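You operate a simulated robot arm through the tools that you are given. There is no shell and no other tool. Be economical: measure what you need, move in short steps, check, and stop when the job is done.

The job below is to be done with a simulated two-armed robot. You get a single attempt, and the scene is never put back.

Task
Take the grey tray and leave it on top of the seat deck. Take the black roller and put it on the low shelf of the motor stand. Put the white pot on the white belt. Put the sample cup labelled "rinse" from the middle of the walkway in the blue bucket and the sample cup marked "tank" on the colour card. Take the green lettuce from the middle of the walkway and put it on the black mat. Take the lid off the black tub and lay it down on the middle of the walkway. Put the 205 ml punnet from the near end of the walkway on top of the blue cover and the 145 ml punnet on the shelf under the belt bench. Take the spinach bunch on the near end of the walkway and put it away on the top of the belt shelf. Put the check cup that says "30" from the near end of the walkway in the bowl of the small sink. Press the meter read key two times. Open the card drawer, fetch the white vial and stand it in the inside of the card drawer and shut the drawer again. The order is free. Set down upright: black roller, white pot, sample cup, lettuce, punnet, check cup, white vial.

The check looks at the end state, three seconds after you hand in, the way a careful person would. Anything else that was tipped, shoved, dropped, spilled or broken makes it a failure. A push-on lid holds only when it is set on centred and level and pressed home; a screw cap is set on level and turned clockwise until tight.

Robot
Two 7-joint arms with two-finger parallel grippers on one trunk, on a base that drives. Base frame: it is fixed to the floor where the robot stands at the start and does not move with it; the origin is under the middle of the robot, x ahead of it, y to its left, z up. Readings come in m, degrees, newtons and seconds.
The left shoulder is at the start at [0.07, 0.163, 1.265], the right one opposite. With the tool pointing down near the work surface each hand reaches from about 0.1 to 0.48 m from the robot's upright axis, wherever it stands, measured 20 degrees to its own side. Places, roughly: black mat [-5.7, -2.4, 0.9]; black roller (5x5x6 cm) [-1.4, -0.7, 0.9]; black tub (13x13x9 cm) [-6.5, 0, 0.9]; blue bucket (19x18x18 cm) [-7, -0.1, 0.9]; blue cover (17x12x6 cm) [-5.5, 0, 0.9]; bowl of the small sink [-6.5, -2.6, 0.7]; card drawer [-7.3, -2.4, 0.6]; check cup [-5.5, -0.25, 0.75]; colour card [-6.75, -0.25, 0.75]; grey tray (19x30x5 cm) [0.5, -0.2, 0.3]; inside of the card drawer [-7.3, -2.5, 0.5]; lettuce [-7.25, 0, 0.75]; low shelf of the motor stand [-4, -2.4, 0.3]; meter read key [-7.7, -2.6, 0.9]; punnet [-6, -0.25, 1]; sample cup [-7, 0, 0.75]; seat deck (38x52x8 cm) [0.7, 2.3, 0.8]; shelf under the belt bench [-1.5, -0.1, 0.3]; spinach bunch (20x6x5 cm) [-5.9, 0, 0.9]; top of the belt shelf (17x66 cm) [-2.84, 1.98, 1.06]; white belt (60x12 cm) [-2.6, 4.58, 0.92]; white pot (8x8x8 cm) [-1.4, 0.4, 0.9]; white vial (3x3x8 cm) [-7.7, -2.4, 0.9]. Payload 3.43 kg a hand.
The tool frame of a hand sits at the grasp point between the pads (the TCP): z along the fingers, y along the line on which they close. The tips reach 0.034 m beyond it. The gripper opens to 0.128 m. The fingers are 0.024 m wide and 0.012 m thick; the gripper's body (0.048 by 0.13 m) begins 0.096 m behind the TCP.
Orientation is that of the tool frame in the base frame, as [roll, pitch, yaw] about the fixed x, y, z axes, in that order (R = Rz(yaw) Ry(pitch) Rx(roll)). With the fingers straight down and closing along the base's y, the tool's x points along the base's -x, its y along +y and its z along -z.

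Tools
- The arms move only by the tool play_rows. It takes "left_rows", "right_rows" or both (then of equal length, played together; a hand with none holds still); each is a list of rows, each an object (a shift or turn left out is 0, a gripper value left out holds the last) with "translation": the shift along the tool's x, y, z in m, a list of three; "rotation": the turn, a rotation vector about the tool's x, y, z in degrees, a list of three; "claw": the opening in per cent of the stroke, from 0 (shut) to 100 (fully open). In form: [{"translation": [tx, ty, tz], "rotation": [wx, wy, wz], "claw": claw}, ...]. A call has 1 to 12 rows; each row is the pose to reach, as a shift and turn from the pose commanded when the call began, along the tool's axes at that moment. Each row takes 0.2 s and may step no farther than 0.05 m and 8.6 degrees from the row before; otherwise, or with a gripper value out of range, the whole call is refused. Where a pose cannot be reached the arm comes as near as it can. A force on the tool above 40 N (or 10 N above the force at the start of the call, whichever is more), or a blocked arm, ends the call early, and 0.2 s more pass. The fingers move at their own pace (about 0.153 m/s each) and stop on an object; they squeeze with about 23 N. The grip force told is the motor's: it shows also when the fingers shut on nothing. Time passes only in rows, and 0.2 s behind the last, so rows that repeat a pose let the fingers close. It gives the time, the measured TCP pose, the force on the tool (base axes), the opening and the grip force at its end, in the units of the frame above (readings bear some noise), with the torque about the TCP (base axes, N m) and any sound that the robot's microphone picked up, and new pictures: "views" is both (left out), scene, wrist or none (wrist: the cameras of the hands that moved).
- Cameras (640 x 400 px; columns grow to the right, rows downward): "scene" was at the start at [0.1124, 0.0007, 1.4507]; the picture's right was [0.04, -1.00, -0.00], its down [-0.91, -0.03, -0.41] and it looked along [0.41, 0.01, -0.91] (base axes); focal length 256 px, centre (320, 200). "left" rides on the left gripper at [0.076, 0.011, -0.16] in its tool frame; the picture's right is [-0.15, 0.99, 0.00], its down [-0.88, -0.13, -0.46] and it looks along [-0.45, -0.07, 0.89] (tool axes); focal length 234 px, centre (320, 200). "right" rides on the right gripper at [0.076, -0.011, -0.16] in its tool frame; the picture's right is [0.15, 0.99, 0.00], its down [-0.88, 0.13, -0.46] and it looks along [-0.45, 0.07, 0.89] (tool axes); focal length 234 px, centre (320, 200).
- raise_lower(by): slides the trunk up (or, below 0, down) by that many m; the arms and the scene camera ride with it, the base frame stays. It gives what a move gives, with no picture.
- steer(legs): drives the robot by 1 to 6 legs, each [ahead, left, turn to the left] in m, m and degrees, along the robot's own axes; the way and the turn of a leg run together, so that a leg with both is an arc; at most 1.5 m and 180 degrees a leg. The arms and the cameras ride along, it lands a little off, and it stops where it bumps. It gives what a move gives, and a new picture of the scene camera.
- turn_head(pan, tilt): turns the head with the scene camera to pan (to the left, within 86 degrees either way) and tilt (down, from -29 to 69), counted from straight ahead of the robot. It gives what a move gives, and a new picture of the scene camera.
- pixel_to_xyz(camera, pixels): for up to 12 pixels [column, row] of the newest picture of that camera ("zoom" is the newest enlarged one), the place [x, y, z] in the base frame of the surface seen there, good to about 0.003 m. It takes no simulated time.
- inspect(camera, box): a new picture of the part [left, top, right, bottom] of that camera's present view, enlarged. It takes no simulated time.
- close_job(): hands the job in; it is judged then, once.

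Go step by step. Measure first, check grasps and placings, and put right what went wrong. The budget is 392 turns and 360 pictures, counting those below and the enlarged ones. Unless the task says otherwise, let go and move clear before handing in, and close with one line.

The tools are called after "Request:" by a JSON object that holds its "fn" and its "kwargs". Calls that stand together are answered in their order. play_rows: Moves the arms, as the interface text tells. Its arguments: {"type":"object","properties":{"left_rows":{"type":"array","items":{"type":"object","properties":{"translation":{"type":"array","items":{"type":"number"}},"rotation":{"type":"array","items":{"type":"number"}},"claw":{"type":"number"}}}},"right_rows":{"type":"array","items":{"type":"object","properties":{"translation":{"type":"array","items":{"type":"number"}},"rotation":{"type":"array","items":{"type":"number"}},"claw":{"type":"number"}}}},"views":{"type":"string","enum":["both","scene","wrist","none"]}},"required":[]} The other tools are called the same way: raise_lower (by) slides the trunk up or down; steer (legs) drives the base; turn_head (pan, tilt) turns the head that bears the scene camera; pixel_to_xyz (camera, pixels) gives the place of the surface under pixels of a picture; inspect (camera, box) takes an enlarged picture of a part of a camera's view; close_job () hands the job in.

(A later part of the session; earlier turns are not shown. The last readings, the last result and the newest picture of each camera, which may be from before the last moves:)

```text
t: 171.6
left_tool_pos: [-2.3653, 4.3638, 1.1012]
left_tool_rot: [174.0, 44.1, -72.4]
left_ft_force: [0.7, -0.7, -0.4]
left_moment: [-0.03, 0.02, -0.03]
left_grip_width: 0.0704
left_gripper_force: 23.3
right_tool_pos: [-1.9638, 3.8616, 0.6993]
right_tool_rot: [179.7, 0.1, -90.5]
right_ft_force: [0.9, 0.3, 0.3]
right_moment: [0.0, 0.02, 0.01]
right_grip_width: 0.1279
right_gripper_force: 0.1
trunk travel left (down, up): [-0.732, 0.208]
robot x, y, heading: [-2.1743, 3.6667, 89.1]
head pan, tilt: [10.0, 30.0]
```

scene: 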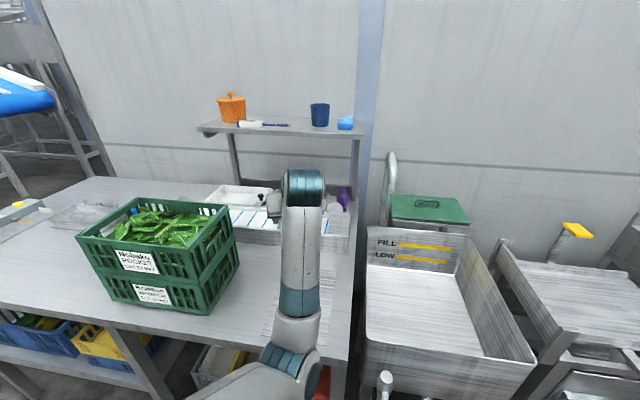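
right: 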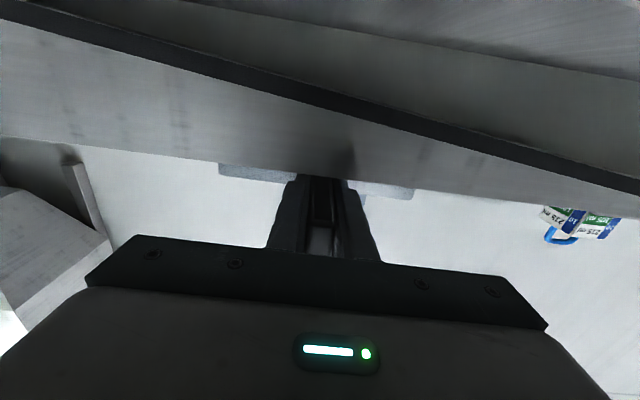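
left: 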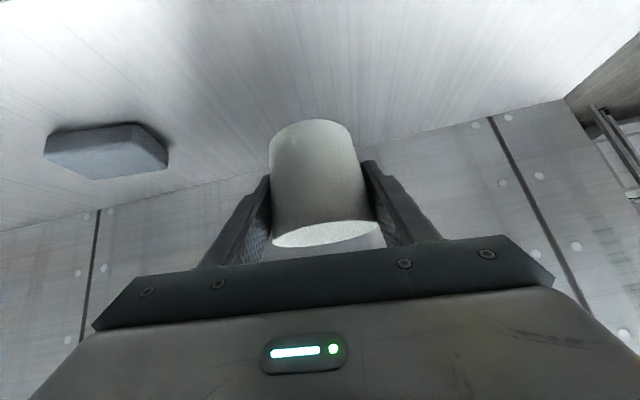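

Extend the arm 0.14 m toward the wall above the belt (right of the crate), then drive in 0.09.

Request:
{"fn": "play_rows", "kwargs": {"left_rows": [{"translation": [-0.032, -0.0173, 0.0293]}, {"translation": [-0.064, -0.0345, 0.0587]}, {"translation": [-0.0956, -0.0518, 0.088]}, {"translation": [-0.0956, -0.0518, 0.088]}], "views": "none"}}

Request:
{"fn": "steer", "kwargs": {"legs": [[0.08, 0, 0.9], [0, 0.13, 0]]}}

Request:
{"fn": "inspect", "kwargs": {"camera": "left", "box": [0, 0, 640, 400]}}

```text
t: 172.6
left_tool_pos: [-2.3671, 4.5018, 1.1004]
left_tool_rot: [174.1, 44.1, -72.4]
left_ft_force: [0.1, 0.2, 0.5]
left_moment: [0.0, 0.0, -0.02]
left_grip_width: 0.0708
left_gripper_force: 22.9
right_tool_pos: [-1.9628, 3.8618, 0.699]
right_tool_rot: [179.7, 0.1, -90.6]
right_ft_force: [0.1, -0.1, -0.4]
right_moment: [-0.03, -0.01, 0.02]
right_grip_width: 0.1276
right_gripper_force: 0.1
trunk travel left (down, up): [-0.732, 0.208]
robot x, y, heading: [-2.1778, 3.6651, 89.4]
head pan, tilt: [10.0, 30.0]
```

```text
t: 174.6
left_tool_pos: [-2.5094, 4.5791, 1.1012]
left_tool_rot: [173.9, 44.1, -71.7]
left_ft_force: [0.5, -0.1, 0.0]
left_moment: [-0.01, -0.01, -0.03]
left_grip_width: 0.071
left_gripper_force: 23.3
right_tool_pos: [-2.0966, 3.9444, 0.6993]
right_tool_rot: [179.9, 0.0, -89.7]
right_ft_force: [-0.3, -0.3, -0.2]
right_moment: [0.04, -0.01, -0.03]
right_grip_width: 0.1281
right_gripper_force: 0.0
trunk travel left (down, up): [-0.732, 0.208]
robot x, y, heading: [-2.3083, 3.7442, 90.3]
head pan, tilt: [10.0, 30.0]
```

scene: 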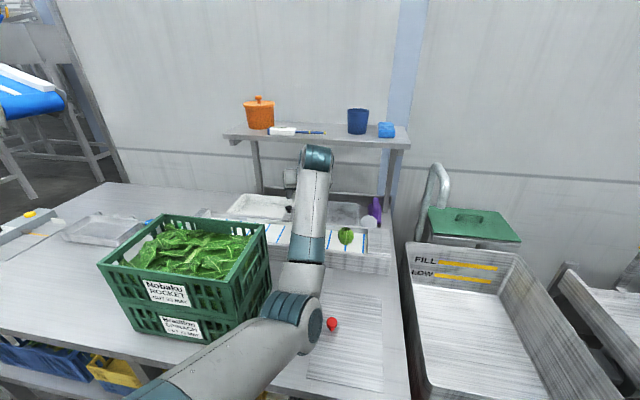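

```text
1.00 times, centred on (320, 200) of left (not enlarged: the box is as wide or as high as the picture)
```

zoom: 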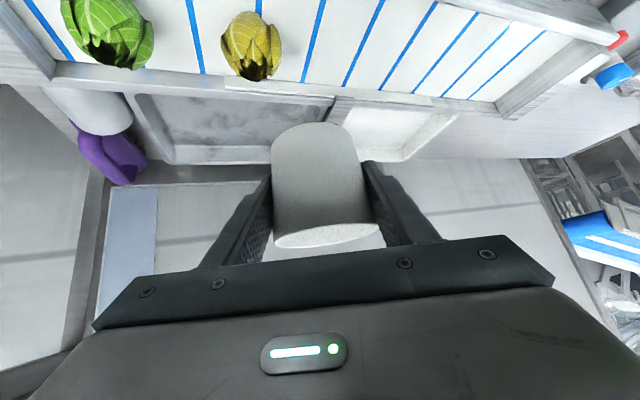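

The pot hangs above the belt; yellow fruit at (250,45). Verify belt edges and fruit position here.

Request:
{"fn": "pixel_to_xyz", "kwargs": {"camera": "zoom", "pixels": [[275, 40], [250, 70], [400, 85], [400, 30], [330, 75], [440, 90], [300, 85], [340, 20], [340, 0]]}}

```text
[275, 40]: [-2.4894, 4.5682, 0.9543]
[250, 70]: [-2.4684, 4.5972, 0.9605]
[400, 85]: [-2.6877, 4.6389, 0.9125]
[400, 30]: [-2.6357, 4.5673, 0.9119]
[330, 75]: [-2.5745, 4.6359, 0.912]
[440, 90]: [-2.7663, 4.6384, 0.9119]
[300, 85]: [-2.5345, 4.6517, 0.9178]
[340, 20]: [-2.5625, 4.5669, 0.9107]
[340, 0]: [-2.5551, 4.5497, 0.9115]
```

Belt centre y 4.585, surface 0.911. Shift 7 cm left over the slot, then descend.

Request:
{"fn": "play_rows", "kwargs": {"left_rows": [{"translation": [-0.01, 0.031, 0.0125]}, {"translation": [-0.0191, 0.0617, 0.025]}, {"translation": [0.0, 0.06, 0.0428]}, {"translation": [0.0157, 0.058, 0.0607]}, {"translation": [0.033, 0.056, 0.078]}, {"translation": [0.0505, 0.0542, 0.0963]}, {"translation": [0.0645, 0.0527, 0.1105]}, {"translation": [0.0714, 0.052, 0.1177]}, {"translation": [0.0714, 0.052, 0.1177]}], "views": "both"}}

```text
t: 176.6
left_tool_pos: [-2.5785, 4.5853, 0.9715]
left_tool_rot: [174.1, 44.1, -71.7]
left_ft_force: [0.5, -0.8, -1.6]
left_moment: [0.02, 0.0, -0.01]
left_grip_width: 0.0707
left_gripper_force: 23.3
right_tool_pos: [-2.0961, 3.9447, 0.6983]
right_tool_rot: [179.9, 0.1, -89.7]
right_ft_force: [-0.6, -0.7, 0.5]
right_moment: [-0.02, 0.01, 0.0]
right_grip_width: 0.1279
right_gripper_force: 0.0
trunk travel left (down, up): [-0.732, 0.208]
robot x, y, heading: [-2.3046, 3.7475, 90.4]
head pan, tilt: [10.0, 30.0]
```

scene: 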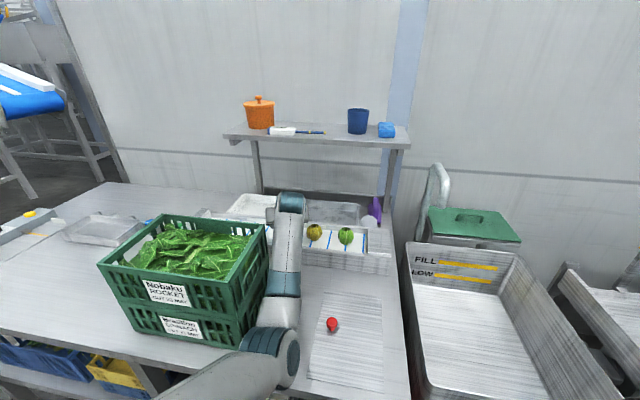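
left: 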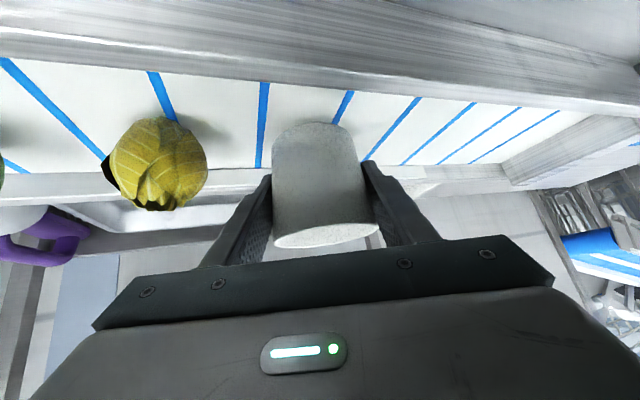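

Well positioned. Descend ~1.5 cm to contact.

Request:
{"fn": "play_rows", "kwargs": {"left_rows": [{"translation": [0.0045, -0.0005, 0.0045]}, {"translation": [0.007, -0.0007, 0.007]}, {"translation": [0.0095, -0.001, 0.0095]}, {"translation": [0.0108, -0.0012, 0.011]}, {"translation": [0.0108, -0.0012, 0.011]}], "views": "wrist"}}

```text
t: 177.8
left_tool_pos: [-2.5768, 4.5842, 0.9545]
left_tool_rot: [174.0, 44.1, -71.6]
left_ft_force: [0.3, -0.4, -0.5]
left_moment: [0.0, 0.01, 0.0]
left_grip_width: 0.0705
left_gripper_force: 23.4
right_tool_pos: [-2.0964, 3.9444, 0.699]
right_tool_rot: [179.9, 0.1, -89.7]
right_ft_force: [0.4, -0.3, 0.9]
right_moment: [-0.01, 0.0, 0.0]
right_grip_width: 0.1279
right_gripper_force: 0.0
trunk travel left (down, up): [-0.732, 0.208]
robot x, y, heading: [-2.3086, 3.7471, 90.4]
head pan, tilt: [10.0, 30.0]
```

left: 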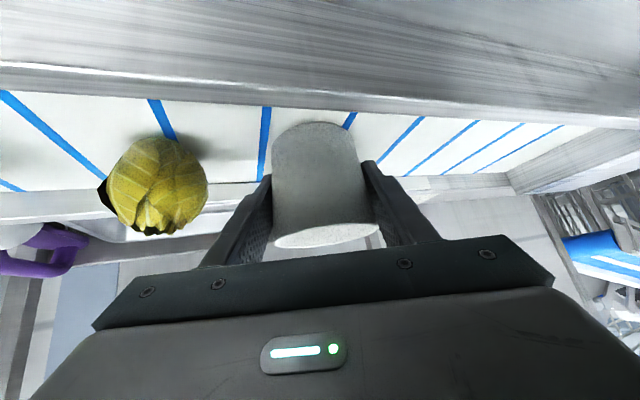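

Request:
{"fn": "play_rows", "kwargs": {"left_rows": [{"translation": [0.0015, 0, 0.0015]}, {"translation": [0.003, -0.0003, 0.003]}, {"translation": [0.003, -0.0003, 0.003]}], "views": "none"}}

Request:
{"fn": "pixel_to_xyz", "kwargs": {"camera": "left", "pixels": [[310, 135], [340, 140], [310, 122], [340, 118]]}}

```text
t: 178.6
left_tool_pos: [-2.5766, 4.5843, 0.9525]
left_tool_rot: [174.2, 44.3, -71.6]
left_ft_force: [0.0, 2.1, 6.5]
left_moment: [0.12, -0.18, 0.05]
left_grip_width: 0.0704
left_gripper_force: 23.2
right_tool_pos: [-2.0969, 3.9451, 0.6995]
right_tool_rot: [179.8, 0.1, -89.7]
right_ft_force: [0.4, -1.0, 0.1]
right_moment: [0.03, 0.0, 0.01]
right_grip_width: 0.1277
right_gripper_force: 0.1
trunk travel left (down, up): [-0.732, 0.208]
robot x, y, heading: [-2.3059, 3.7481, 90.1]
head pan, tilt: [10.0, 30.0]
```

```text
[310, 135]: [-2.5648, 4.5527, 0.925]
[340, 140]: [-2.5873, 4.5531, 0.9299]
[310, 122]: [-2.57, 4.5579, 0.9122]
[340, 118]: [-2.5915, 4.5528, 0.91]
```

Contact (6.5 N up). Raise 1 mm, open slightly, and withdraw up along the tool axis.

Request:
{"fn": "play_rows", "kwargs": {"left_rows": [{"translation": [-0.001, 0, -0.001]}, {"claw": 62}, {"claw": 66}, {"claw": 68}, {"translation": [0, 0, -0.03]}, {"translation": [0, 0, -0.07]}, {"translation": [-0.02, 0, -0.11]}, {"translation": [-0.04, 0, -0.15]}, {"translation": [-0.06, 0, -0.18]}], "views": "wrist"}}

```text
t: 180.6
left_tool_pos: [-2.5347, 4.5112, 1.1216]
left_tool_rot: [174.0, 44.1, -71.6]
left_ft_force: [0.4, -0.2, 0.2]
left_moment: [0.0, -0.04, 0.03]
left_grip_width: 0.0869
left_gripper_force: 0.1
right_tool_pos: [-2.0958, 3.9445, 0.6985]
right_tool_rot: [179.7, 0.1, -89.8]
right_ft_force: [-0.3, -0.2, 0.1]
right_moment: [0.01, 0.02, -0.02]
right_grip_width: 0.128
right_gripper_force: 0.1
trunk travel left (down, up): [-0.732, 0.208]
robot x, y, heading: [-2.3077, 3.7458, 90.2]
head pan, tilt: [10.0, 30.0]
```

left: 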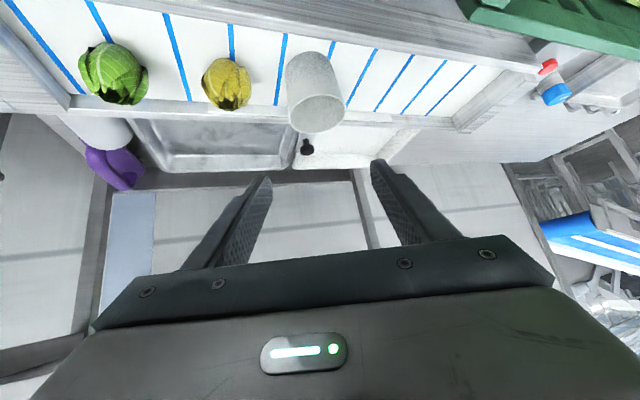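

The pot stands upright on the belt at (315,90). Withdraw right and back, then reverse south past the bench.

Request:
{"fn": "steer", "kwargs": {"legs": [[0, -0.12, 0], [-1.4, 0, 0], [-1.4, 0, 0], [-1.3, 0, 0], [-1.2, 0, 0]]}}

Request:
{"fn": "turn_head", "kwargs": {"pan": -35, "tilt": 30}}

```text
t: 206.8
left_tool_pos: [-2.3562, -0.7799, 1.1209]
left_tool_rot: [174.0, 44.1, -72.3]
left_ft_force: [0.5, -0.2, 0.5]
left_moment: [-0.02, -0.02, 0.01]
left_grip_width: 0.0868
left_gripper_force: 0.0
right_tool_pos: [-1.924, -1.3534, 0.698]
right_tool_rot: [179.8, 0.1, -90.3]
right_ft_force: [-0.3, 0.3, -0.1]
right_moment: [0.0, 0.0, 0.02]
right_grip_width: 0.1281
right_gripper_force: 0.1
trunk travel left (down, up): [-0.732, 0.208]
robot x, y, heading: [-2.1366, -1.5468, 89.9]
head pan, tilt: [10.0, 30.0]
```

scene: 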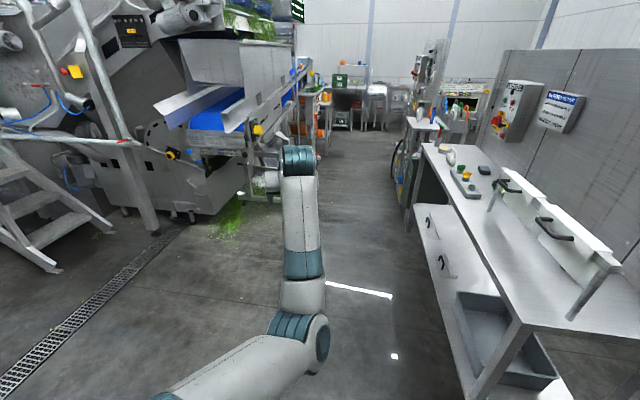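

```text
t: 207.9
left_tool_pos: [-2.3555, -0.7805, 1.1202]
left_tool_rot: [174.0, 44.1, -72.3]
left_ft_force: [-1.1, -0.1, 0.0]
left_moment: [-0.03, 0.01, 0.03]
left_grip_width: 0.087
left_gripper_force: 0.1
right_tool_pos: [-1.9232, -1.3532, 0.6985]
right_tool_rot: [179.8, 0.1, -90.3]
right_ft_force: [-0.4, -0.1, 0.0]
right_moment: [-0.01, 0.0, 0.02]
right_grip_width: 0.1282
right_gripper_force: 0.0
trunk travel left (down, up): [-0.732, 0.208]
robot x, y, heading: [-2.1387, -1.5486, 89.5]
head pan, tilt: [-35.0, 30.0]
```

scene: 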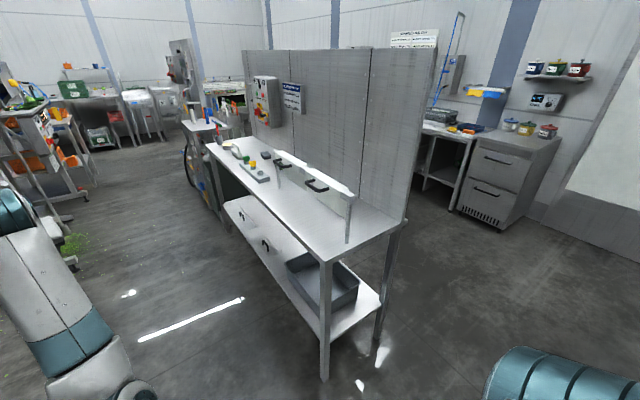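

Drive right 0.7 to line up with the slot behind the guard and look in.

Request:
{"fn": "steer", "kwargs": {"legs": [[0, -0.7, 0.5]]}}

Request:
{"fn": "turn_head", "kwargs": {"pan": 0, "tilt": 35}}

Request:
{"fn": "inspect", "kwargs": {"camera": "scene", "box": [200, 120, 440, 270]}}

```text
t: 211.7
left_tool_pos: [-1.6698, -0.7829, 1.1204]
left_tool_rot: [174.0, 44.2, -71.8]
left_ft_force: [-0.5, -0.2, -1.5]
left_moment: [-0.03, 0.0, 0.02]
left_grip_width: 0.0869
left_gripper_force: 0.0
right_tool_pos: [-1.2319, -1.3527, 0.6987]
right_tool_rot: [179.8, 0.1, -89.9]
right_ft_force: [0.0, -0.4, 0.3]
right_moment: [-0.01, -0.01, -0.01]
right_grip_width: 0.128
right_gripper_force: 0.1
trunk travel left (down, up): [-0.732, 0.208]
robot x, y, heading: [-1.4433, -1.5515, 90.2]
head pan, tilt: [-35.0, 30.0]
```

scene: 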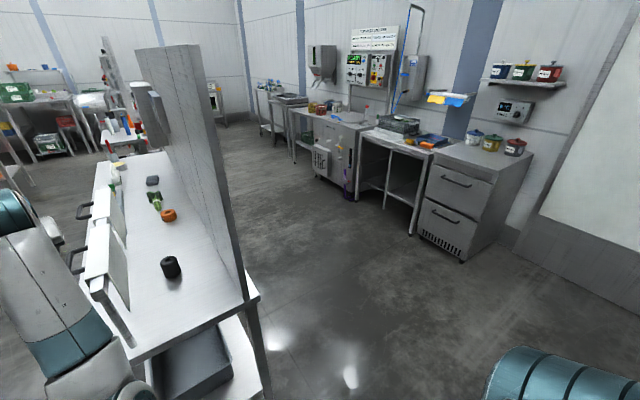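

```text
t: 212.7
left_tool_pos: [-1.6689, -0.7838, 1.1197]
left_tool_rot: [174.0, 44.1, -71.6]
left_ft_force: [0.9, 0.6, 0.4]
left_moment: [-0.01, -0.02, -0.02]
left_grip_width: 0.0873
left_gripper_force: 0.0
right_tool_pos: [-1.2316, -1.3525, 0.699]
right_tool_rot: [179.8, 0.1, -89.7]
right_ft_force: [0.0, 0.4, -0.1]
right_moment: [-0.03, -0.05, -0.04]
right_grip_width: 0.128
right_gripper_force: 0.1
trunk travel left (down, up): [-0.732, 0.208]
robot x, y, heading: [-1.4431, -1.5488, 90.0]
head pan, tilt: [0.0, 35.0]
```

scene: 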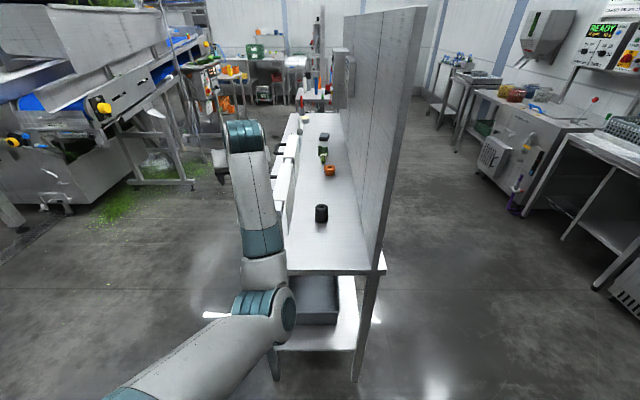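

```text
2.67 times, centred on (320, 195) of scene
```

zoom: 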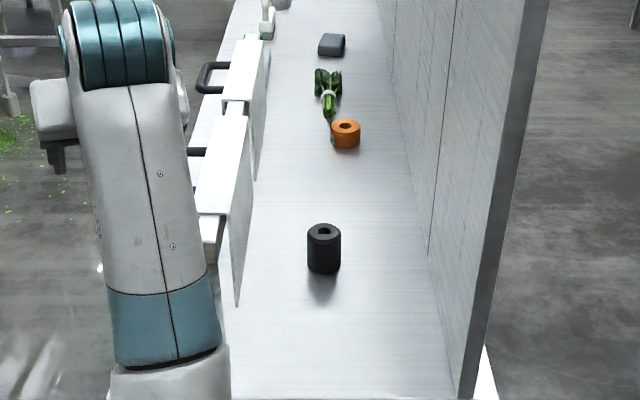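

Request:
{"fn": "pixel_to_xyz", "kwargs": {"camera": "zoom", "pixels": [[323, 250], [310, 250], [337, 250], [323, 270], [323, 228], [240, 290], [225, 225], [430, 250], [470, 395], [323, 300]]}}

Request:
{"fn": "steer", "kwargs": {"legs": [[-0.3, 0, 0]]}}

```text
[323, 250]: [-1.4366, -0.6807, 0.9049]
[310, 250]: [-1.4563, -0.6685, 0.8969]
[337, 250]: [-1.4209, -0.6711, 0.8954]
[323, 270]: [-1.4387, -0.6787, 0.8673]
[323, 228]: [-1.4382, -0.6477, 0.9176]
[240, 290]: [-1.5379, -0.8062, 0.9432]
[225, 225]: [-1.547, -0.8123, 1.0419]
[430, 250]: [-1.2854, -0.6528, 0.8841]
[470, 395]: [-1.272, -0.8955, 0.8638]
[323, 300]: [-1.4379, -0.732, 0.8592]
```

```text
t: 214.8
left_tool_pos: [-1.6682, -1.0823, 1.1211]
left_tool_rot: [174.0, 44.1, -71.6]
left_ft_force: [0.0, -0.1, -0.1]
left_moment: [-0.04, -0.02, 0.02]
left_grip_width: 0.0872
left_gripper_force: 0.1
right_tool_pos: [-1.2292, -1.6494, 0.6989]
right_tool_rot: [179.8, 0.0, -89.6]
right_ft_force: [-0.5, 0.3, -0.7]
right_moment: [-0.01, -0.05, 0.01]
right_grip_width: 0.1279
right_gripper_force: 0.0
trunk travel left (down, up): [-0.732, 0.208]
robot x, y, heading: [-1.4412, -1.8482, 90.3]
head pan, tilt: [0.0, 35.0]
```

scene: 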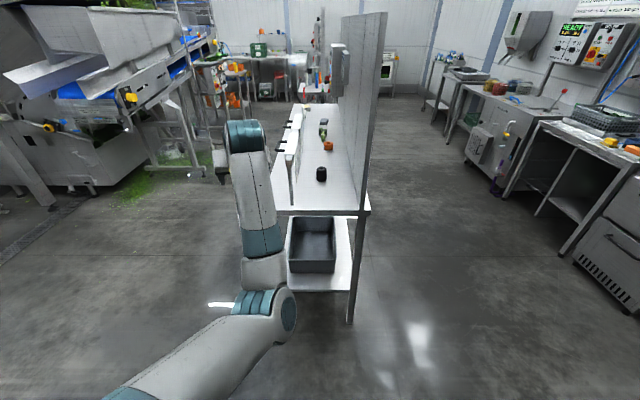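

Roller centre (−1.438, −0.655), top 0.918. Before choosing the grasp angle, look west toward the motor stand at (−4, −2.4).

Request:
{"fn": "turn_head", "kwargs": {"pan": 86, "tilt": 20}}

```text
t: 216.3
left_tool_pos: [-1.6685, -1.0833, 1.121]
left_tool_rot: [174.0, 44.0, -71.7]
left_ft_force: [0.3, 0.3, 0.6]
left_moment: [-0.01, -0.03, 0.02]
left_grip_width: 0.087
left_gripper_force: 0.0
right_tool_pos: [-1.2291, -1.6502, 0.6995]
right_tool_rot: [179.8, 0.1, -89.6]
right_ft_force: [-0.7, -0.2, -0.5]
right_moment: [-0.02, 0.01, -0.02]
right_grip_width: 0.128
right_gripper_force: 0.1
trunk travel left (down, up): [-0.732, 0.208]
robot x, y, heading: [-1.4419, -1.8481, 90.0]
head pan, tilt: [85.9, 20.0]
```

scene: 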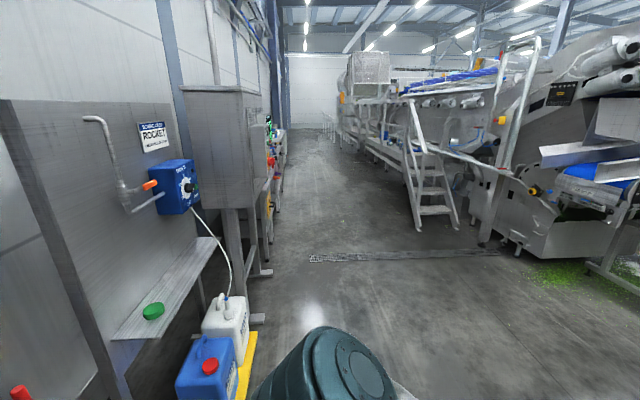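

Now align the left hand: undo the yaw, then tilt to ~60° from vertical and shift right.

Request:
{"fn": "play_rows", "kwargs": {"left_rows": [{"rotation": [5.8, -0.6, 5.9], "claw": 80}, {"rotation": [11.6, -1.25, 11.9]}, {"rotation": [17.0, -1.8, 17.4]}, {"rotation": [17.0, -1.8, 17.4]}], "views": "none"}}

Request:
{"fn": "play_rows", "kwargs": {"left_rows": [{"translation": [0, -0.04, 0], "rotation": [0, -7.5, -3.1]}, {"translation": [0, -0.08, 0], "rotation": [0, -15, -6.2]}, {"translation": [0, -0.11, 0], "rotation": [0, -15, -6.2]}, {"translation": [0, -0.11, 0], "rotation": [0, -15, -6.2]}], "views": "none"}}

Request:
{"fn": "turn_head", "kwargs": {"pan": 0, "tilt": 35}}

```text
t: 217.3
left_tool_pos: [-1.6687, -1.0821, 1.1209]
left_tool_rot: [174.0, 44.1, -96.1]
left_ft_force: [-0.2, -0.2, 0.6]
left_moment: [-0.03, -0.02, 0.01]
left_grip_width: 0.1022
left_gripper_force: 0.0
right_tool_pos: [-1.2295, -1.6504, 0.6987]
right_tool_rot: [179.8, 0.1, -89.7]
right_ft_force: [-1.4, 0.4, 0.0]
right_moment: [-0.01, 0.03, -0.01]
right_grip_width: 0.1281
right_gripper_force: 0.1
trunk travel left (down, up): [-0.732, 0.208]
robot x, y, heading: [-1.4428, -1.8463, 90.3]
head pan, tilt: [85.9, 20.0]
```

```text
t: 218.6
left_tool_pos: [-1.6095, -1.0769, 1.1264]
left_tool_rot: [174.8, 61.1, -88.9]
left_ft_force: [-0.1, 0.1, -0.4]
left_moment: [-0.01, 0.01, 0.01]
left_grip_width: 0.1023
left_gripper_force: 0.0
right_tool_pos: [-1.2292, -1.6506, 0.6991]
right_tool_rot: [179.8, 0.1, -89.7]
right_ft_force: [-0.2, 0.3, 0.0]
right_moment: [-0.04, -0.01, -0.03]
right_grip_width: 0.1282
right_gripper_force: 0.1
trunk travel left (down, up): [-0.732, 0.208]
robot x, y, heading: [-1.4403, -1.8472, 90.5]
head pan, tilt: [85.9, 20.0]
stopped in row 4 (left hand): the arm was blocked; the commanded pose is now the measured one
```

```text
t: 220.2
left_tool_pos: [-1.6092, -1.0773, 1.1262]
left_tool_rot: [174.8, 61.1, -89.1]
left_ft_force: [0.3, -0.3, 0.7]
left_moment: [-0.02, -0.01, 0.02]
left_grip_width: 0.1025
left_gripper_force: 0.2
right_tool_pos: [-1.2301, -1.65, 0.7003]
right_tool_rot: [179.8, 0.0, -89.7]
right_ft_force: [0.3, 0.0, -0.9]
right_moment: [0.04, -0.03, -0.04]
right_grip_width: 0.128
right_gripper_force: 0.0
trunk travel left (down, up): [-0.732, 0.208]
robot x, y, heading: [-1.4408, -1.8493, 90.4]
head pan, tilt: [0.0, 35.0]
```

scene: 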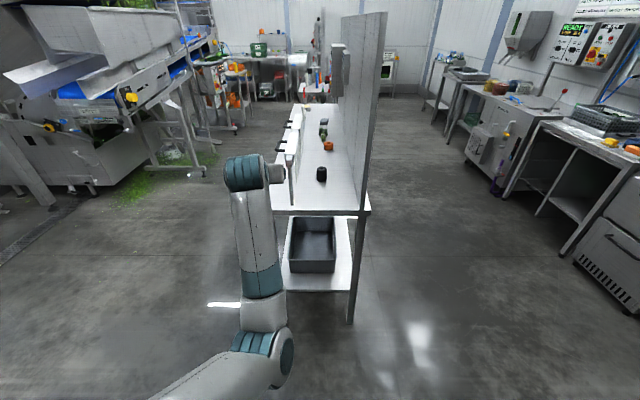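

Lower the trunk 0.229 so the tool reaches roller height, staying south of the bench, then shift right and correct yaw.

Request:
{"fn": "raise_lower", "kwargs": {"by": -0.229}}

Request:
{"fn": "steer", "kwargs": {"legs": [[0, -0.165, -6]]}}

Request:
{"fn": "inspect", "kwargs": {"camera": "left", "box": [0, 0, 640, 400]}}

```text
t: 222.6
left_tool_pos: [-1.6093, -1.077, 0.8966]
left_tool_rot: [174.8, 61.1, -89.1]
left_ft_force: [0.1, -0.1, -0.1]
left_moment: [0.01, -0.01, 0.02]
left_grip_width: 0.1026
left_gripper_force: 0.1
right_tool_pos: [-1.2299, -1.6502, 0.4705]
right_tool_rot: [179.8, 0.1, -89.7]
right_ft_force: [0.4, -0.2, 0.5]
right_moment: [-0.05, 0.01, 0.0]
right_grip_width: 0.128
right_gripper_force: 0.1
trunk travel left (down, up): [-0.503, 0.437]
robot x, y, heading: [-1.4442, -1.8512, 90.2]
head pan, tilt: [0.0, 35.0]
```

```text
t: 224.0
left_tool_pos: [-1.3607, -1.0724, 0.8963]
left_tool_rot: [174.7, 61.1, -95.2]
left_ft_force: [0.8, -0.7, 1.3]
left_moment: [-0.02, 0.05, 0.04]
left_grip_width: 0.1022
left_gripper_force: 0.0
right_tool_pos: [-1.044, -1.6802, 0.4696]
right_tool_rot: [179.7, 0.1, -95.8]
right_ft_force: [0.2, 0.7, 0.0]
right_moment: [0.01, 0.01, -0.02]
right_grip_width: 0.128
right_gripper_force: 0.1
trunk travel left (down, up): [-0.503, 0.437]
robot x, y, heading: [-1.2795, -1.8593, 84.5]
head pan, tilt: [0.0, 35.0]
```

scene: 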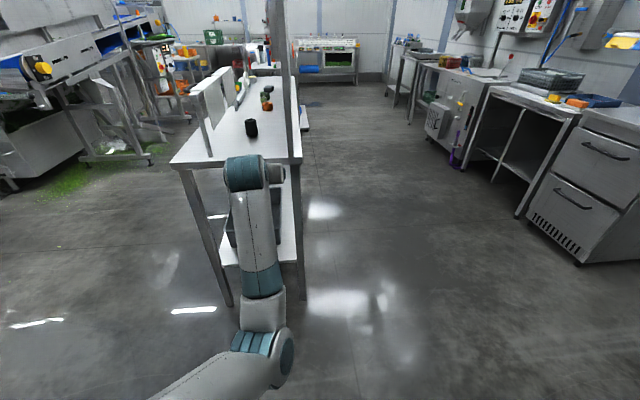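

```text
1.00 times, centred on (320, 200) of left (not enlarged: the box is as wide or as high as the picture)
```

zoom: 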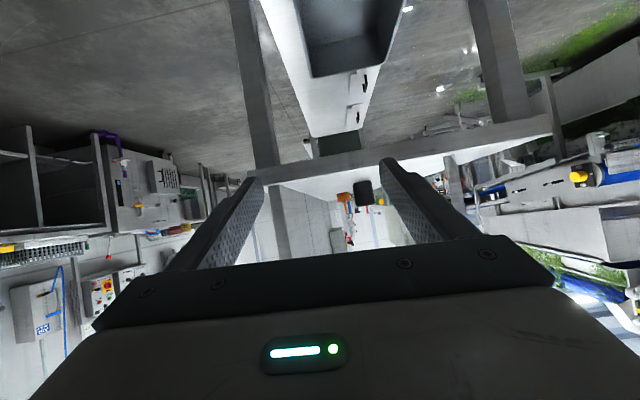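

Tool azimuth is now ≈91°. Shift left 0.117 and drive ahead 0.33, then check with the wrist camera.

Request:
{"fn": "steer", "kwargs": {"legs": [[0, 0.117, 0], [0.31, 0, 0]]}}

Request:
{"fn": "inspect", "kwargs": {"camera": "left", "box": [0, 0, 640, 400]}}

Request:
{"fn": "pixel_to_xyz", "kwargs": {"camera": "zoom", "pixels": [[320, 150], [320, 120], [320, 180], [340, 150]]}}

```text
t: 226.9
left_tool_pos: [-1.4471, -0.7512, 0.897]
left_tool_rot: [174.6, 61.0, -95.0]
left_ft_force: [-0.5, 0.3, -0.2]
left_moment: [0.03, 0.0, 0.03]
left_grip_width: 0.1022
left_gripper_force: 0.1
right_tool_pos: [-1.1296, -1.361, 0.4684]
right_tool_rot: [179.9, 0.0, -95.6]
right_ft_force: [0.6, 0.1, -0.8]
right_moment: [0.0, 0.0, -0.02]
right_grip_width: 0.1278
right_gripper_force: 0.1
trunk travel left (down, up): [-0.503, 0.437]
robot x, y, heading: [-1.356, -1.5368, 84.2]
head pan, tilt: [0.0, 35.0]
```

scene: 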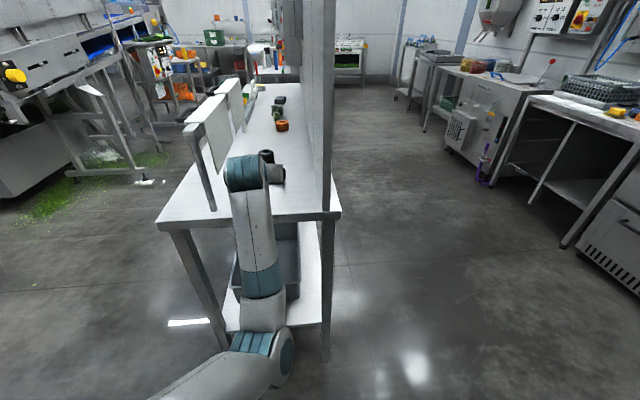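

```text
1.00 times, centred on (320, 200) of left (not enlarged: the box is as wide or as high as the picture)
```

zoom: 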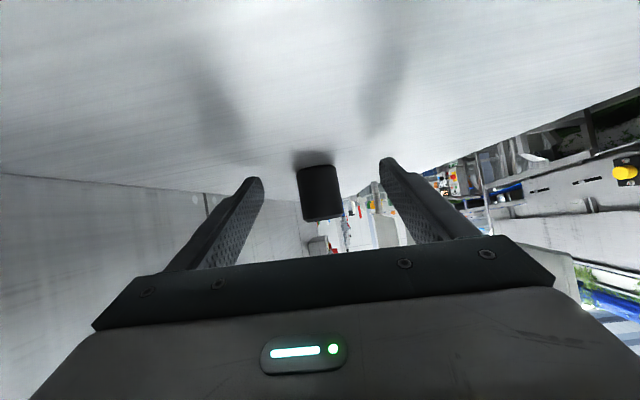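

```text
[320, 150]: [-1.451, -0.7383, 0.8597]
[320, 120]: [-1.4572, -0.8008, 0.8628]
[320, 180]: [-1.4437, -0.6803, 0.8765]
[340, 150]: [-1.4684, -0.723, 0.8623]
```

Roller centred ahead at (320,192). Advance 9.5 cm horizontally and close.

Request:
{"fn": "play_rows", "kwargs": {"left_rows": [{"translation": [-0.015, -0.002, 0.028]}, {"translation": [-0.03, -0.004, 0.055]}, {"translation": [-0.0455, -0.005, 0.082]}, {"translation": [-0.0455, -0.005, 0.082], "claw": 30}, {"translation": [-0.0455, -0.005, 0.082], "claw": 0}, {"translation": [-0.0455, -0.005, 0.082]}, {"translation": [-0.0455, -0.005, 0.082]}], "views": "wrist"}}

```text
t: 228.5
left_tool_pos: [-1.4423, -0.6571, 0.8966]
left_tool_rot: [174.7, 61.1, -94.9]
left_ft_force: [0.8, 0.6, 0.2]
left_moment: [0.02, -0.02, 0.02]
left_grip_width: 0.0469
left_gripper_force: 22.7
right_tool_pos: [-1.1271, -1.3623, 0.4697]
right_tool_rot: [179.7, 0.0, -95.6]
right_ft_force: [0.6, -0.7, -0.3]
right_moment: [-0.01, 0.03, 0.0]
right_grip_width: 0.1281
right_gripper_force: 0.0
trunk travel left (down, up): [-0.503, 0.437]
robot x, y, heading: [-1.3596, -1.5359, 84.3]
head pan, tilt: [0.0, 35.0]
```

left: 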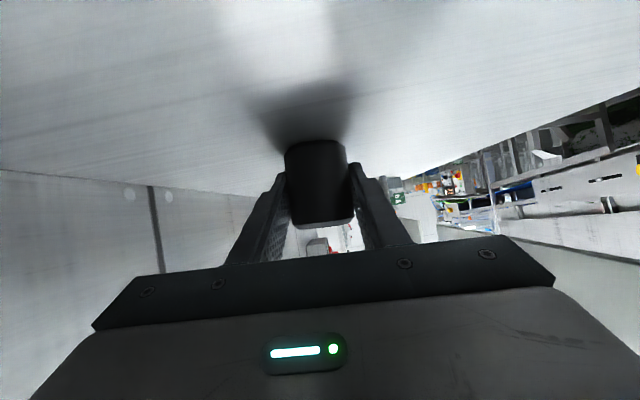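

Roller gripped (47 mm; TCP is 0.038 above its base). Lift 5 cm by trunk and back out, then turn west.

Request:
{"fn": "raise_lower", "kwargs": {"by": 0.06}}

Request:
{"fn": "steer", "kwargs": {"legs": [[-0.45, 0, 0]]}}

Request:
{"fn": "steer", "kwargs": {"legs": [[0, 0.35, 0], [0, 0, 90]]}}

```text
t: 229.5
left_tool_pos: [-1.4427, -0.6571, 0.9565]
left_tool_rot: [174.7, 60.9, -95.0]
left_ft_force: [0.2, 0.5, -0.5]
left_moment: [-0.01, 0.01, 0.01]
left_grip_width: 0.0471
left_gripper_force: 22.9
right_tool_pos: [-1.13, -1.3616, 0.529]
right_tool_rot: [179.7, 0.1, -95.6]
right_ft_force: [0.0, 0.1, 1.0]
right_moment: [-0.02, -0.02, 0.03]
right_grip_width: 0.1279
right_gripper_force: 0.1
trunk travel left (down, up): [-0.563, 0.377]
robot x, y, heading: [-1.3565, -1.537, 84.3]
head pan, tilt: [0.0, 35.0]
```

```text
t: 232.2
left_tool_pos: [-1.4853, -1.1038, 0.9558]
left_tool_rot: [174.7, 61.0, -95.1]
left_ft_force: [0.0, -0.3, -0.7]
left_moment: [-0.03, 0.08, -0.01]
left_grip_width: 0.047
left_gripper_force: 23.2
right_tool_pos: [-1.1736, -1.8053, 0.5296]
right_tool_rot: [179.8, 0.1, -95.7]
right_ft_force: [0.6, -0.2, 0.0]
right_moment: [-0.02, 0.01, 0.0]
right_grip_width: 0.1279
right_gripper_force: 0.1
trunk travel left (down, up): [-0.563, 0.377]
robot x, y, heading: [-1.4033, -1.9811, 84.3]
head pan, tilt: [0.0, 35.0]
```

scene: 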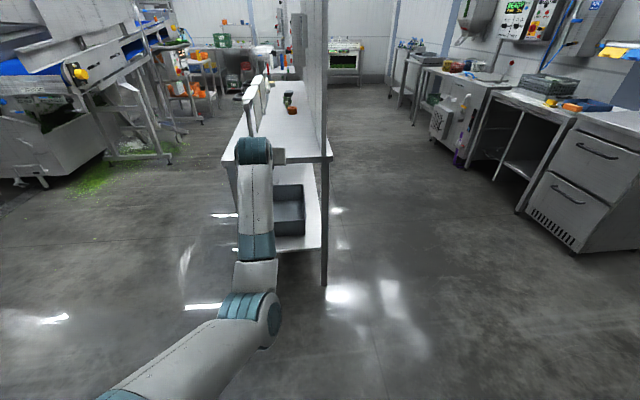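

```text
t: 238.3
left_tool_pos: [-2.6307, -2.0393, 0.9569]
left_tool_rot: [174.7, 61.1, -4.4]
left_ft_force: [-0.1, 0.5, -1.2]
left_moment: [-0.02, -0.01, 0.01]
left_grip_width: 0.0472
left_gripper_force: 22.9
right_tool_pos: [-1.9304, -1.718, 0.5291]
right_tool_rot: [179.9, 0.1, -4.9]
right_ft_force: [0.0, 0.6, -0.6]
right_moment: [-0.02, 0.0, -0.02]
right_grip_width: 0.1279
right_gripper_force: 0.1
trunk travel left (down, up): [-0.563, 0.377]
robot x, y, heading: [-1.7502, -1.9482, 174.9]
head pan, tilt: [0.0, 35.0]
```

scene: 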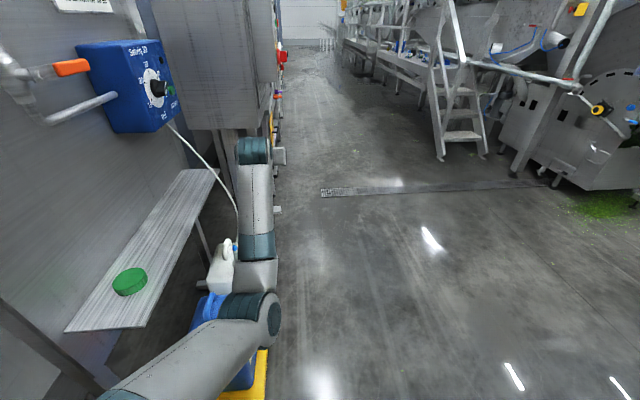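

My left hand is close to the wall equipment; move right (north) 0.65 first, then ahead, and look left.

Request:
{"fn": "steer", "kwargs": {"legs": [[0, -0.6, 5], [1.3, 0, 0]]}}

Request:
{"fn": "turn_head", "kwargs": {"pan": 50, "tilt": 35}}

```text
t: 247.9
left_tool_pos: [-3.8916, -1.4945, 0.9563]
left_tool_rot: [174.8, 61.1, 0.1]
left_ft_force: [0.0, -0.2, -0.9]
left_moment: [0.01, -0.01, 0.01]
left_grip_width: 0.047
left_gripper_force: 23.3
right_tool_pos: [-3.2176, -1.1207, 0.5288]
right_tool_rot: [179.8, 0.1, -0.5]
right_ft_force: [0.1, -0.6, -0.1]
right_moment: [-0.02, 0.03, -0.02]
right_grip_width: 0.128
right_gripper_force: 0.0
trunk travel left (down, up): [-0.563, 0.377]
robot x, y, heading: [-3.0198, -1.3345, 179.2]
head pan, tilt: [0.0, 35.0]
```

scene: 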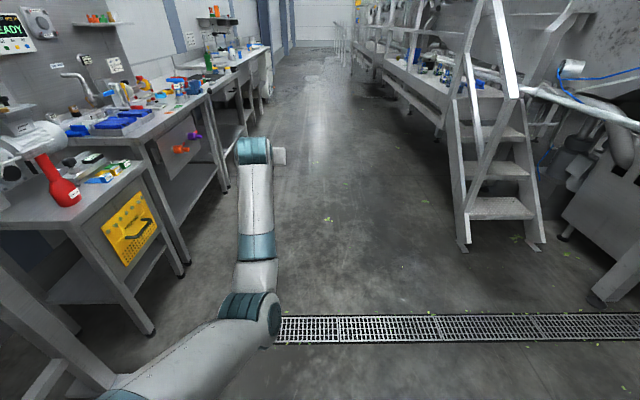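

```text
t: 249.1
left_tool_pos: [-3.8902, -1.4936, 0.956]
left_tool_rot: [174.6, 61.1, 0.1]
left_ft_force: [-0.3, -0.6, -1.2]
left_moment: [0.02, -0.01, -0.04]
left_grip_width: 0.0468
left_gripper_force: 22.9
right_tool_pos: [-3.2175, -1.1204, 0.53]
right_tool_rot: [179.8, 0.2, -0.6]
right_ft_force: [0.0, -0.1, 0.8]
right_moment: [0.0, -0.02, -0.03]
right_grip_width: 0.1279
right_gripper_force: 0.1
trunk travel left (down, up): [-0.563, 0.377]
robot x, y, heading: [-3.0217, -1.3349, 179.8]
head pan, tilt: [50.0, 35.0]
```

scene: 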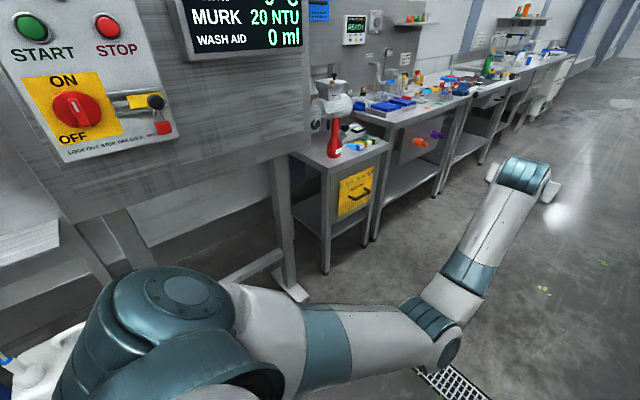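

The motor stand is the table with yellow panel. Measuring its corners and shelf.

Request:
{"fn": "pixel_to_xyz", "kwargs": {"camera": "scene", "pixels": [[325, 165], [385, 145], [325, 265], [305, 205], [345, 210], [328, 230], [370, 235], [355, 190], [390, 200]]}}

Request:
{"fn": "inspect", "kwargs": {"camera": "scene", "box": [260, 90, 420, 290]}}

Request:
{"fn": "turn_head", "kwargs": {"pan": -40, "tilt": 30}}

```text
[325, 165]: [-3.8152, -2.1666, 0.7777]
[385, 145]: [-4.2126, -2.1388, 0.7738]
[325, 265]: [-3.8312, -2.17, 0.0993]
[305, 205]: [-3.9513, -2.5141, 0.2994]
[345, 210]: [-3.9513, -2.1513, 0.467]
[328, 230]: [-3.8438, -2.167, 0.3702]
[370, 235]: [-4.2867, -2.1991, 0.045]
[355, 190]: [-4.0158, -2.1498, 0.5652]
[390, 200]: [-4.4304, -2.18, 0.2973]
```

```text
2.00 times, centred on (340, 190) of scene
```

zoom: 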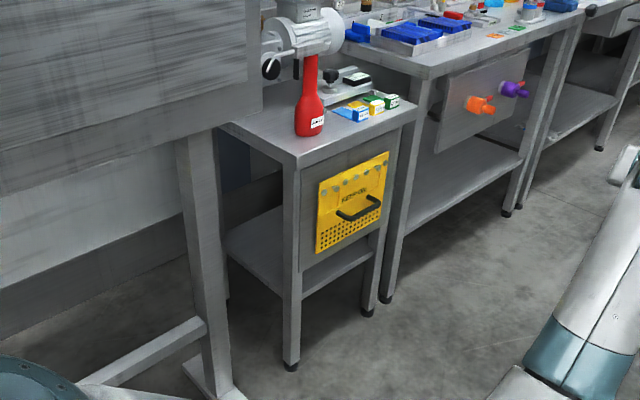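

```text
t: 250.7
left_tool_pos: [-3.8906, -1.4952, 0.9564]
left_tool_rot: [174.7, 61.2, 0.1]
left_ft_force: [-0.2, 0.6, -1.5]
left_moment: [0.01, 0.04, 0.01]
left_grip_width: 0.047
left_gripper_force: 22.8
right_tool_pos: [-3.2179, -1.1199, 0.5302]
right_tool_rot: [179.8, 0.0, -0.7]
right_ft_force: [-0.2, 0.2, -0.4]
right_moment: [-0.01, 0.01, 0.02]
right_grip_width: 0.1281
right_gripper_force: 0.0
trunk travel left (down, up): [-0.563, 0.377]
robot x, y, heading: [-3.0199, -1.3388, 179.3]
head pan, tilt: [-40.0, 30.0]
```

scene: 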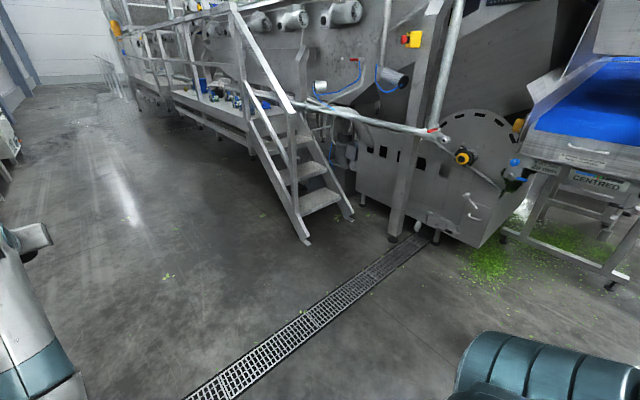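

Stand top 0.777, shelf z 0.299, front y −2.15, panel above the opening. First retract and lower the left arm by 0.2 each in the open.

Request:
{"fn": "play_rows", "kwargs": {"left_rows": [{"translation": [0.034, 0, -0.01]}, {"translation": [0.068, 0, -0.02]}, {"translation": [0.102, 0, -0.03]}, {"translation": [0.136, 0, -0.04]}, {"translation": [0.17, 0, -0.05]}, {"translation": [0.204, 0, -0.06]}, {"translation": [0.238, 0, -0.07]}, {"translation": [0.271, 0, -0.079]}], "views": "none"}}

Request:
{"fn": "steer", "kwargs": {"legs": [[1.13, -0.15, 0], [0, 0, 90]]}}

Request:
{"fn": "turn_head", "kwargs": {"pan": 0, "tilt": 35}}

```text
t: 252.5
left_tool_pos: [-3.746, -1.5317, 0.8742]
left_tool_rot: [160.9, 71.6, -10.8]
left_ft_force: [0.6, -1.0, -1.2]
left_moment: [0.02, 0.0, -0.02]
left_grip_width: 0.0468
left_gripper_force: 23.1
right_tool_pos: [-3.2187, -1.1204, 0.5298]
right_tool_rot: [179.7, 0.1, -0.4]
right_ft_force: [0.1, 0.2, 0.5]
right_moment: [-0.03, 0.0, -0.03]
right_grip_width: 0.1279
right_gripper_force: 0.1
trunk travel left (down, up): [-0.563, 0.377]
robot x, y, heading: [-3.0245, -1.3358, 179.3]
head pan, tilt: [-40.0, 30.0]
stopped in row 8 (left hand): the arm was blocked; the commanded pose is now the measured one
```

```text
t: 262.1
left_tool_pos: [-3.9695, -1.8951, 0.8727]
left_tool_rot: [160.7, 71.5, 78.2]
left_ft_force: [0.6, -1.6, -0.9]
left_moment: [0.02, 0.02, 0.01]
left_grip_width: 0.0469
left_gripper_force: 22.5
right_tool_pos: [-4.3718, -1.3603, 0.5293]
right_tool_rot: [179.8, 0.1, 88.4]
right_ft_force: [0.0, 0.1, -0.2]
right_moment: [-0.01, 0.0, -0.02]
right_grip_width: 0.1278
right_gripper_force: 0.1
trunk travel left (down, up): [-0.563, 0.377]
robot x, y, heading: [-4.1517, -1.1699, -91.6]
head pan, tilt: [-40.0, 30.0]
```

scene: 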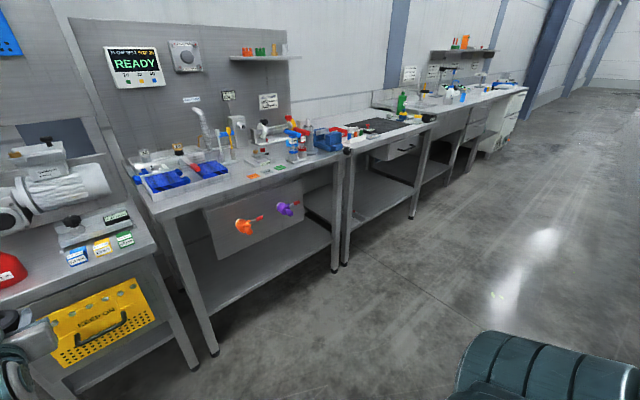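

```text
t: 263.2
left_tool_pos: [-3.9696, -1.8958, 0.875]
left_tool_rot: [160.5, 71.4, 77.9]
left_ft_force: [0.3, -0.5, -0.1]
left_moment: [0.03, 0.04, -0.06]
left_grip_width: 0.047
left_gripper_force: 23.1
right_tool_pos: [-4.3706, -1.3613, 0.5294]
right_tool_rot: [179.8, 0.1, 88.5]
right_ft_force: [0.0, -0.4, 0.1]
right_moment: [0.02, -0.02, 0.01]
right_grip_width: 0.1279
right_gripper_force: 0.1
trunk travel left (down, up): [-0.563, 0.377]
robot x, y, heading: [-4.1546, -1.169, -91.4]
head pan, tilt: [0.0, 35.0]
```

scene: 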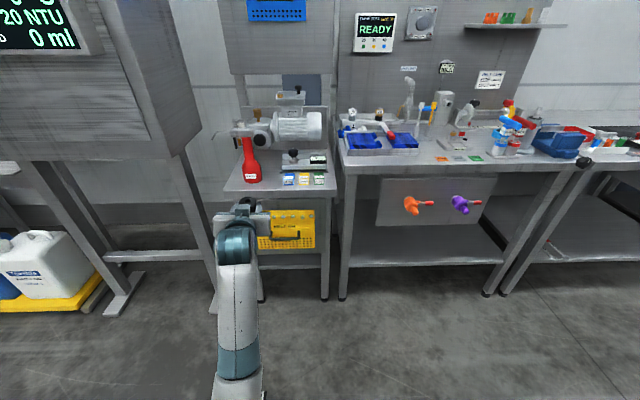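

The arm hit a joint limit and tilted ~11°. I'll lower the arm 0.28 and restore the previous orientation on the way.

Request:
{"fn": "play_rows", "kwargs": {"left_rows": [{"translation": [0.04, -0.004, 0.012]}, {"translation": [0.08, -0.009, 0.025]}, {"translation": [0.12, -0.013, 0.037]}, {"translation": [0.16, -0.018, 0.05]}, {"translation": [0.2, -0.022, 0.063], "rotation": [0.9, 2.7, -0.6]}, {"translation": [0.237, -0.027, 0.075], "rotation": [1.8, 5.4, -1.2]}, {"translation": [0.265, -0.03, 0.084], "rotation": [2.7, 8.2, -1.8]}, {"translation": [0.265, -0.03, 0.084], "rotation": [3.6, 10.9, -2.3]}], "views": "wrist"}}

```text
t: 265.0
left_tool_pos: [-3.9683, -1.8909, 0.589]
left_tool_rot: [173.9, 60.7, 88.6]
left_ft_force: [-1.2, -0.1, -1.0]
left_moment: [0.03, 0.02, 0.0]
left_grip_width: 0.0466
left_gripper_force: 22.9
right_tool_pos: [-4.3711, -1.3588, 0.5303]
right_tool_rot: [179.7, 0.1, 88.3]
right_ft_force: [0.0, -1.2, -0.7]
right_moment: [-0.01, 0.0, -0.04]
right_grip_width: 0.1279
right_gripper_force: 0.0
trunk travel left (down, up): [-0.563, 0.377]
robot x, y, heading: [-4.1534, -1.1658, -91.3]
head pan, tilt: [0.0, 35.0]
```

left: 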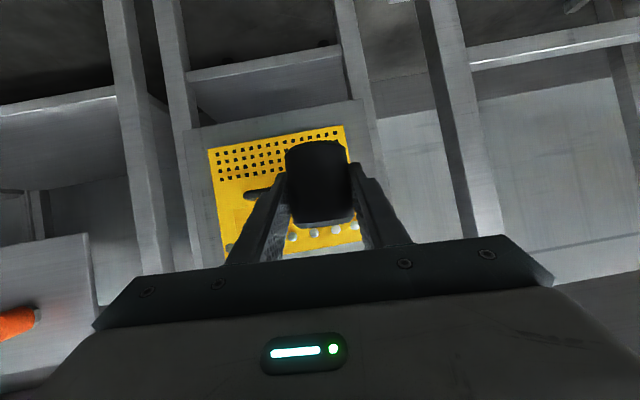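

Orientation restored. Measure the panel's bottom edge and the shelf in this view.

Request:
{"fn": "pixel_to_xyz", "kwargs": {"camera": "left", "pixels": [[270, 112], [270, 118], [350, 102], [200, 130], [265, 95], [265, 75], [265, 63], [185, 100], [360, 60]]}}

Request:
{"fn": "raise_lower", "kwargs": {"by": -0.21}}

Request:
{"fn": "inspect", "kwargs": {"camera": "left", "box": [0, 0, 640, 400]}}

```text
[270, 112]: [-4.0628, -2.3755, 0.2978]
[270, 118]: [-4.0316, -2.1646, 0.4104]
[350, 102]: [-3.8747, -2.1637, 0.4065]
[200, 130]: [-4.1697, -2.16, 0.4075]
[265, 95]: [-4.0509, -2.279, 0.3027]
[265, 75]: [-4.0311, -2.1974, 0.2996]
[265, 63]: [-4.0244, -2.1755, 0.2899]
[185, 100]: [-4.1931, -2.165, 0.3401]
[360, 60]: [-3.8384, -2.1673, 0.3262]
```

```text
t: 267.3
left_tool_pos: [-3.9669, -1.895, 0.3849]
left_tool_rot: [173.9, 61.2, 88.8]
left_ft_force: [-0.1, 0.4, -1.0]
left_moment: [-0.03, 0.02, -0.03]
left_grip_width: 0.0466
left_gripper_force: 22.8
right_tool_pos: [-4.3716, -1.3598, 0.3197]
right_tool_rot: [179.8, 0.1, 88.4]
right_ft_force: [-0.6, 0.7, -0.5]
right_moment: [-0.02, -0.02, -0.01]
right_grip_width: 0.1281
right_gripper_force: 0.1
trunk travel left (down, up): [-0.353, 0.587]
robot x, y, heading: [-4.1491, -1.1674, -91.7]
head pan, tilt: [0.0, 35.0]
```

```text
1.00 times, centred on (320, 200) of left (not enlarged: the box is as wide or as high as the picture)
```

zoom: 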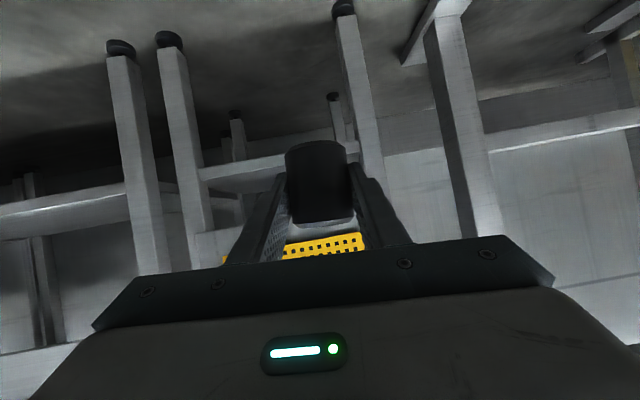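

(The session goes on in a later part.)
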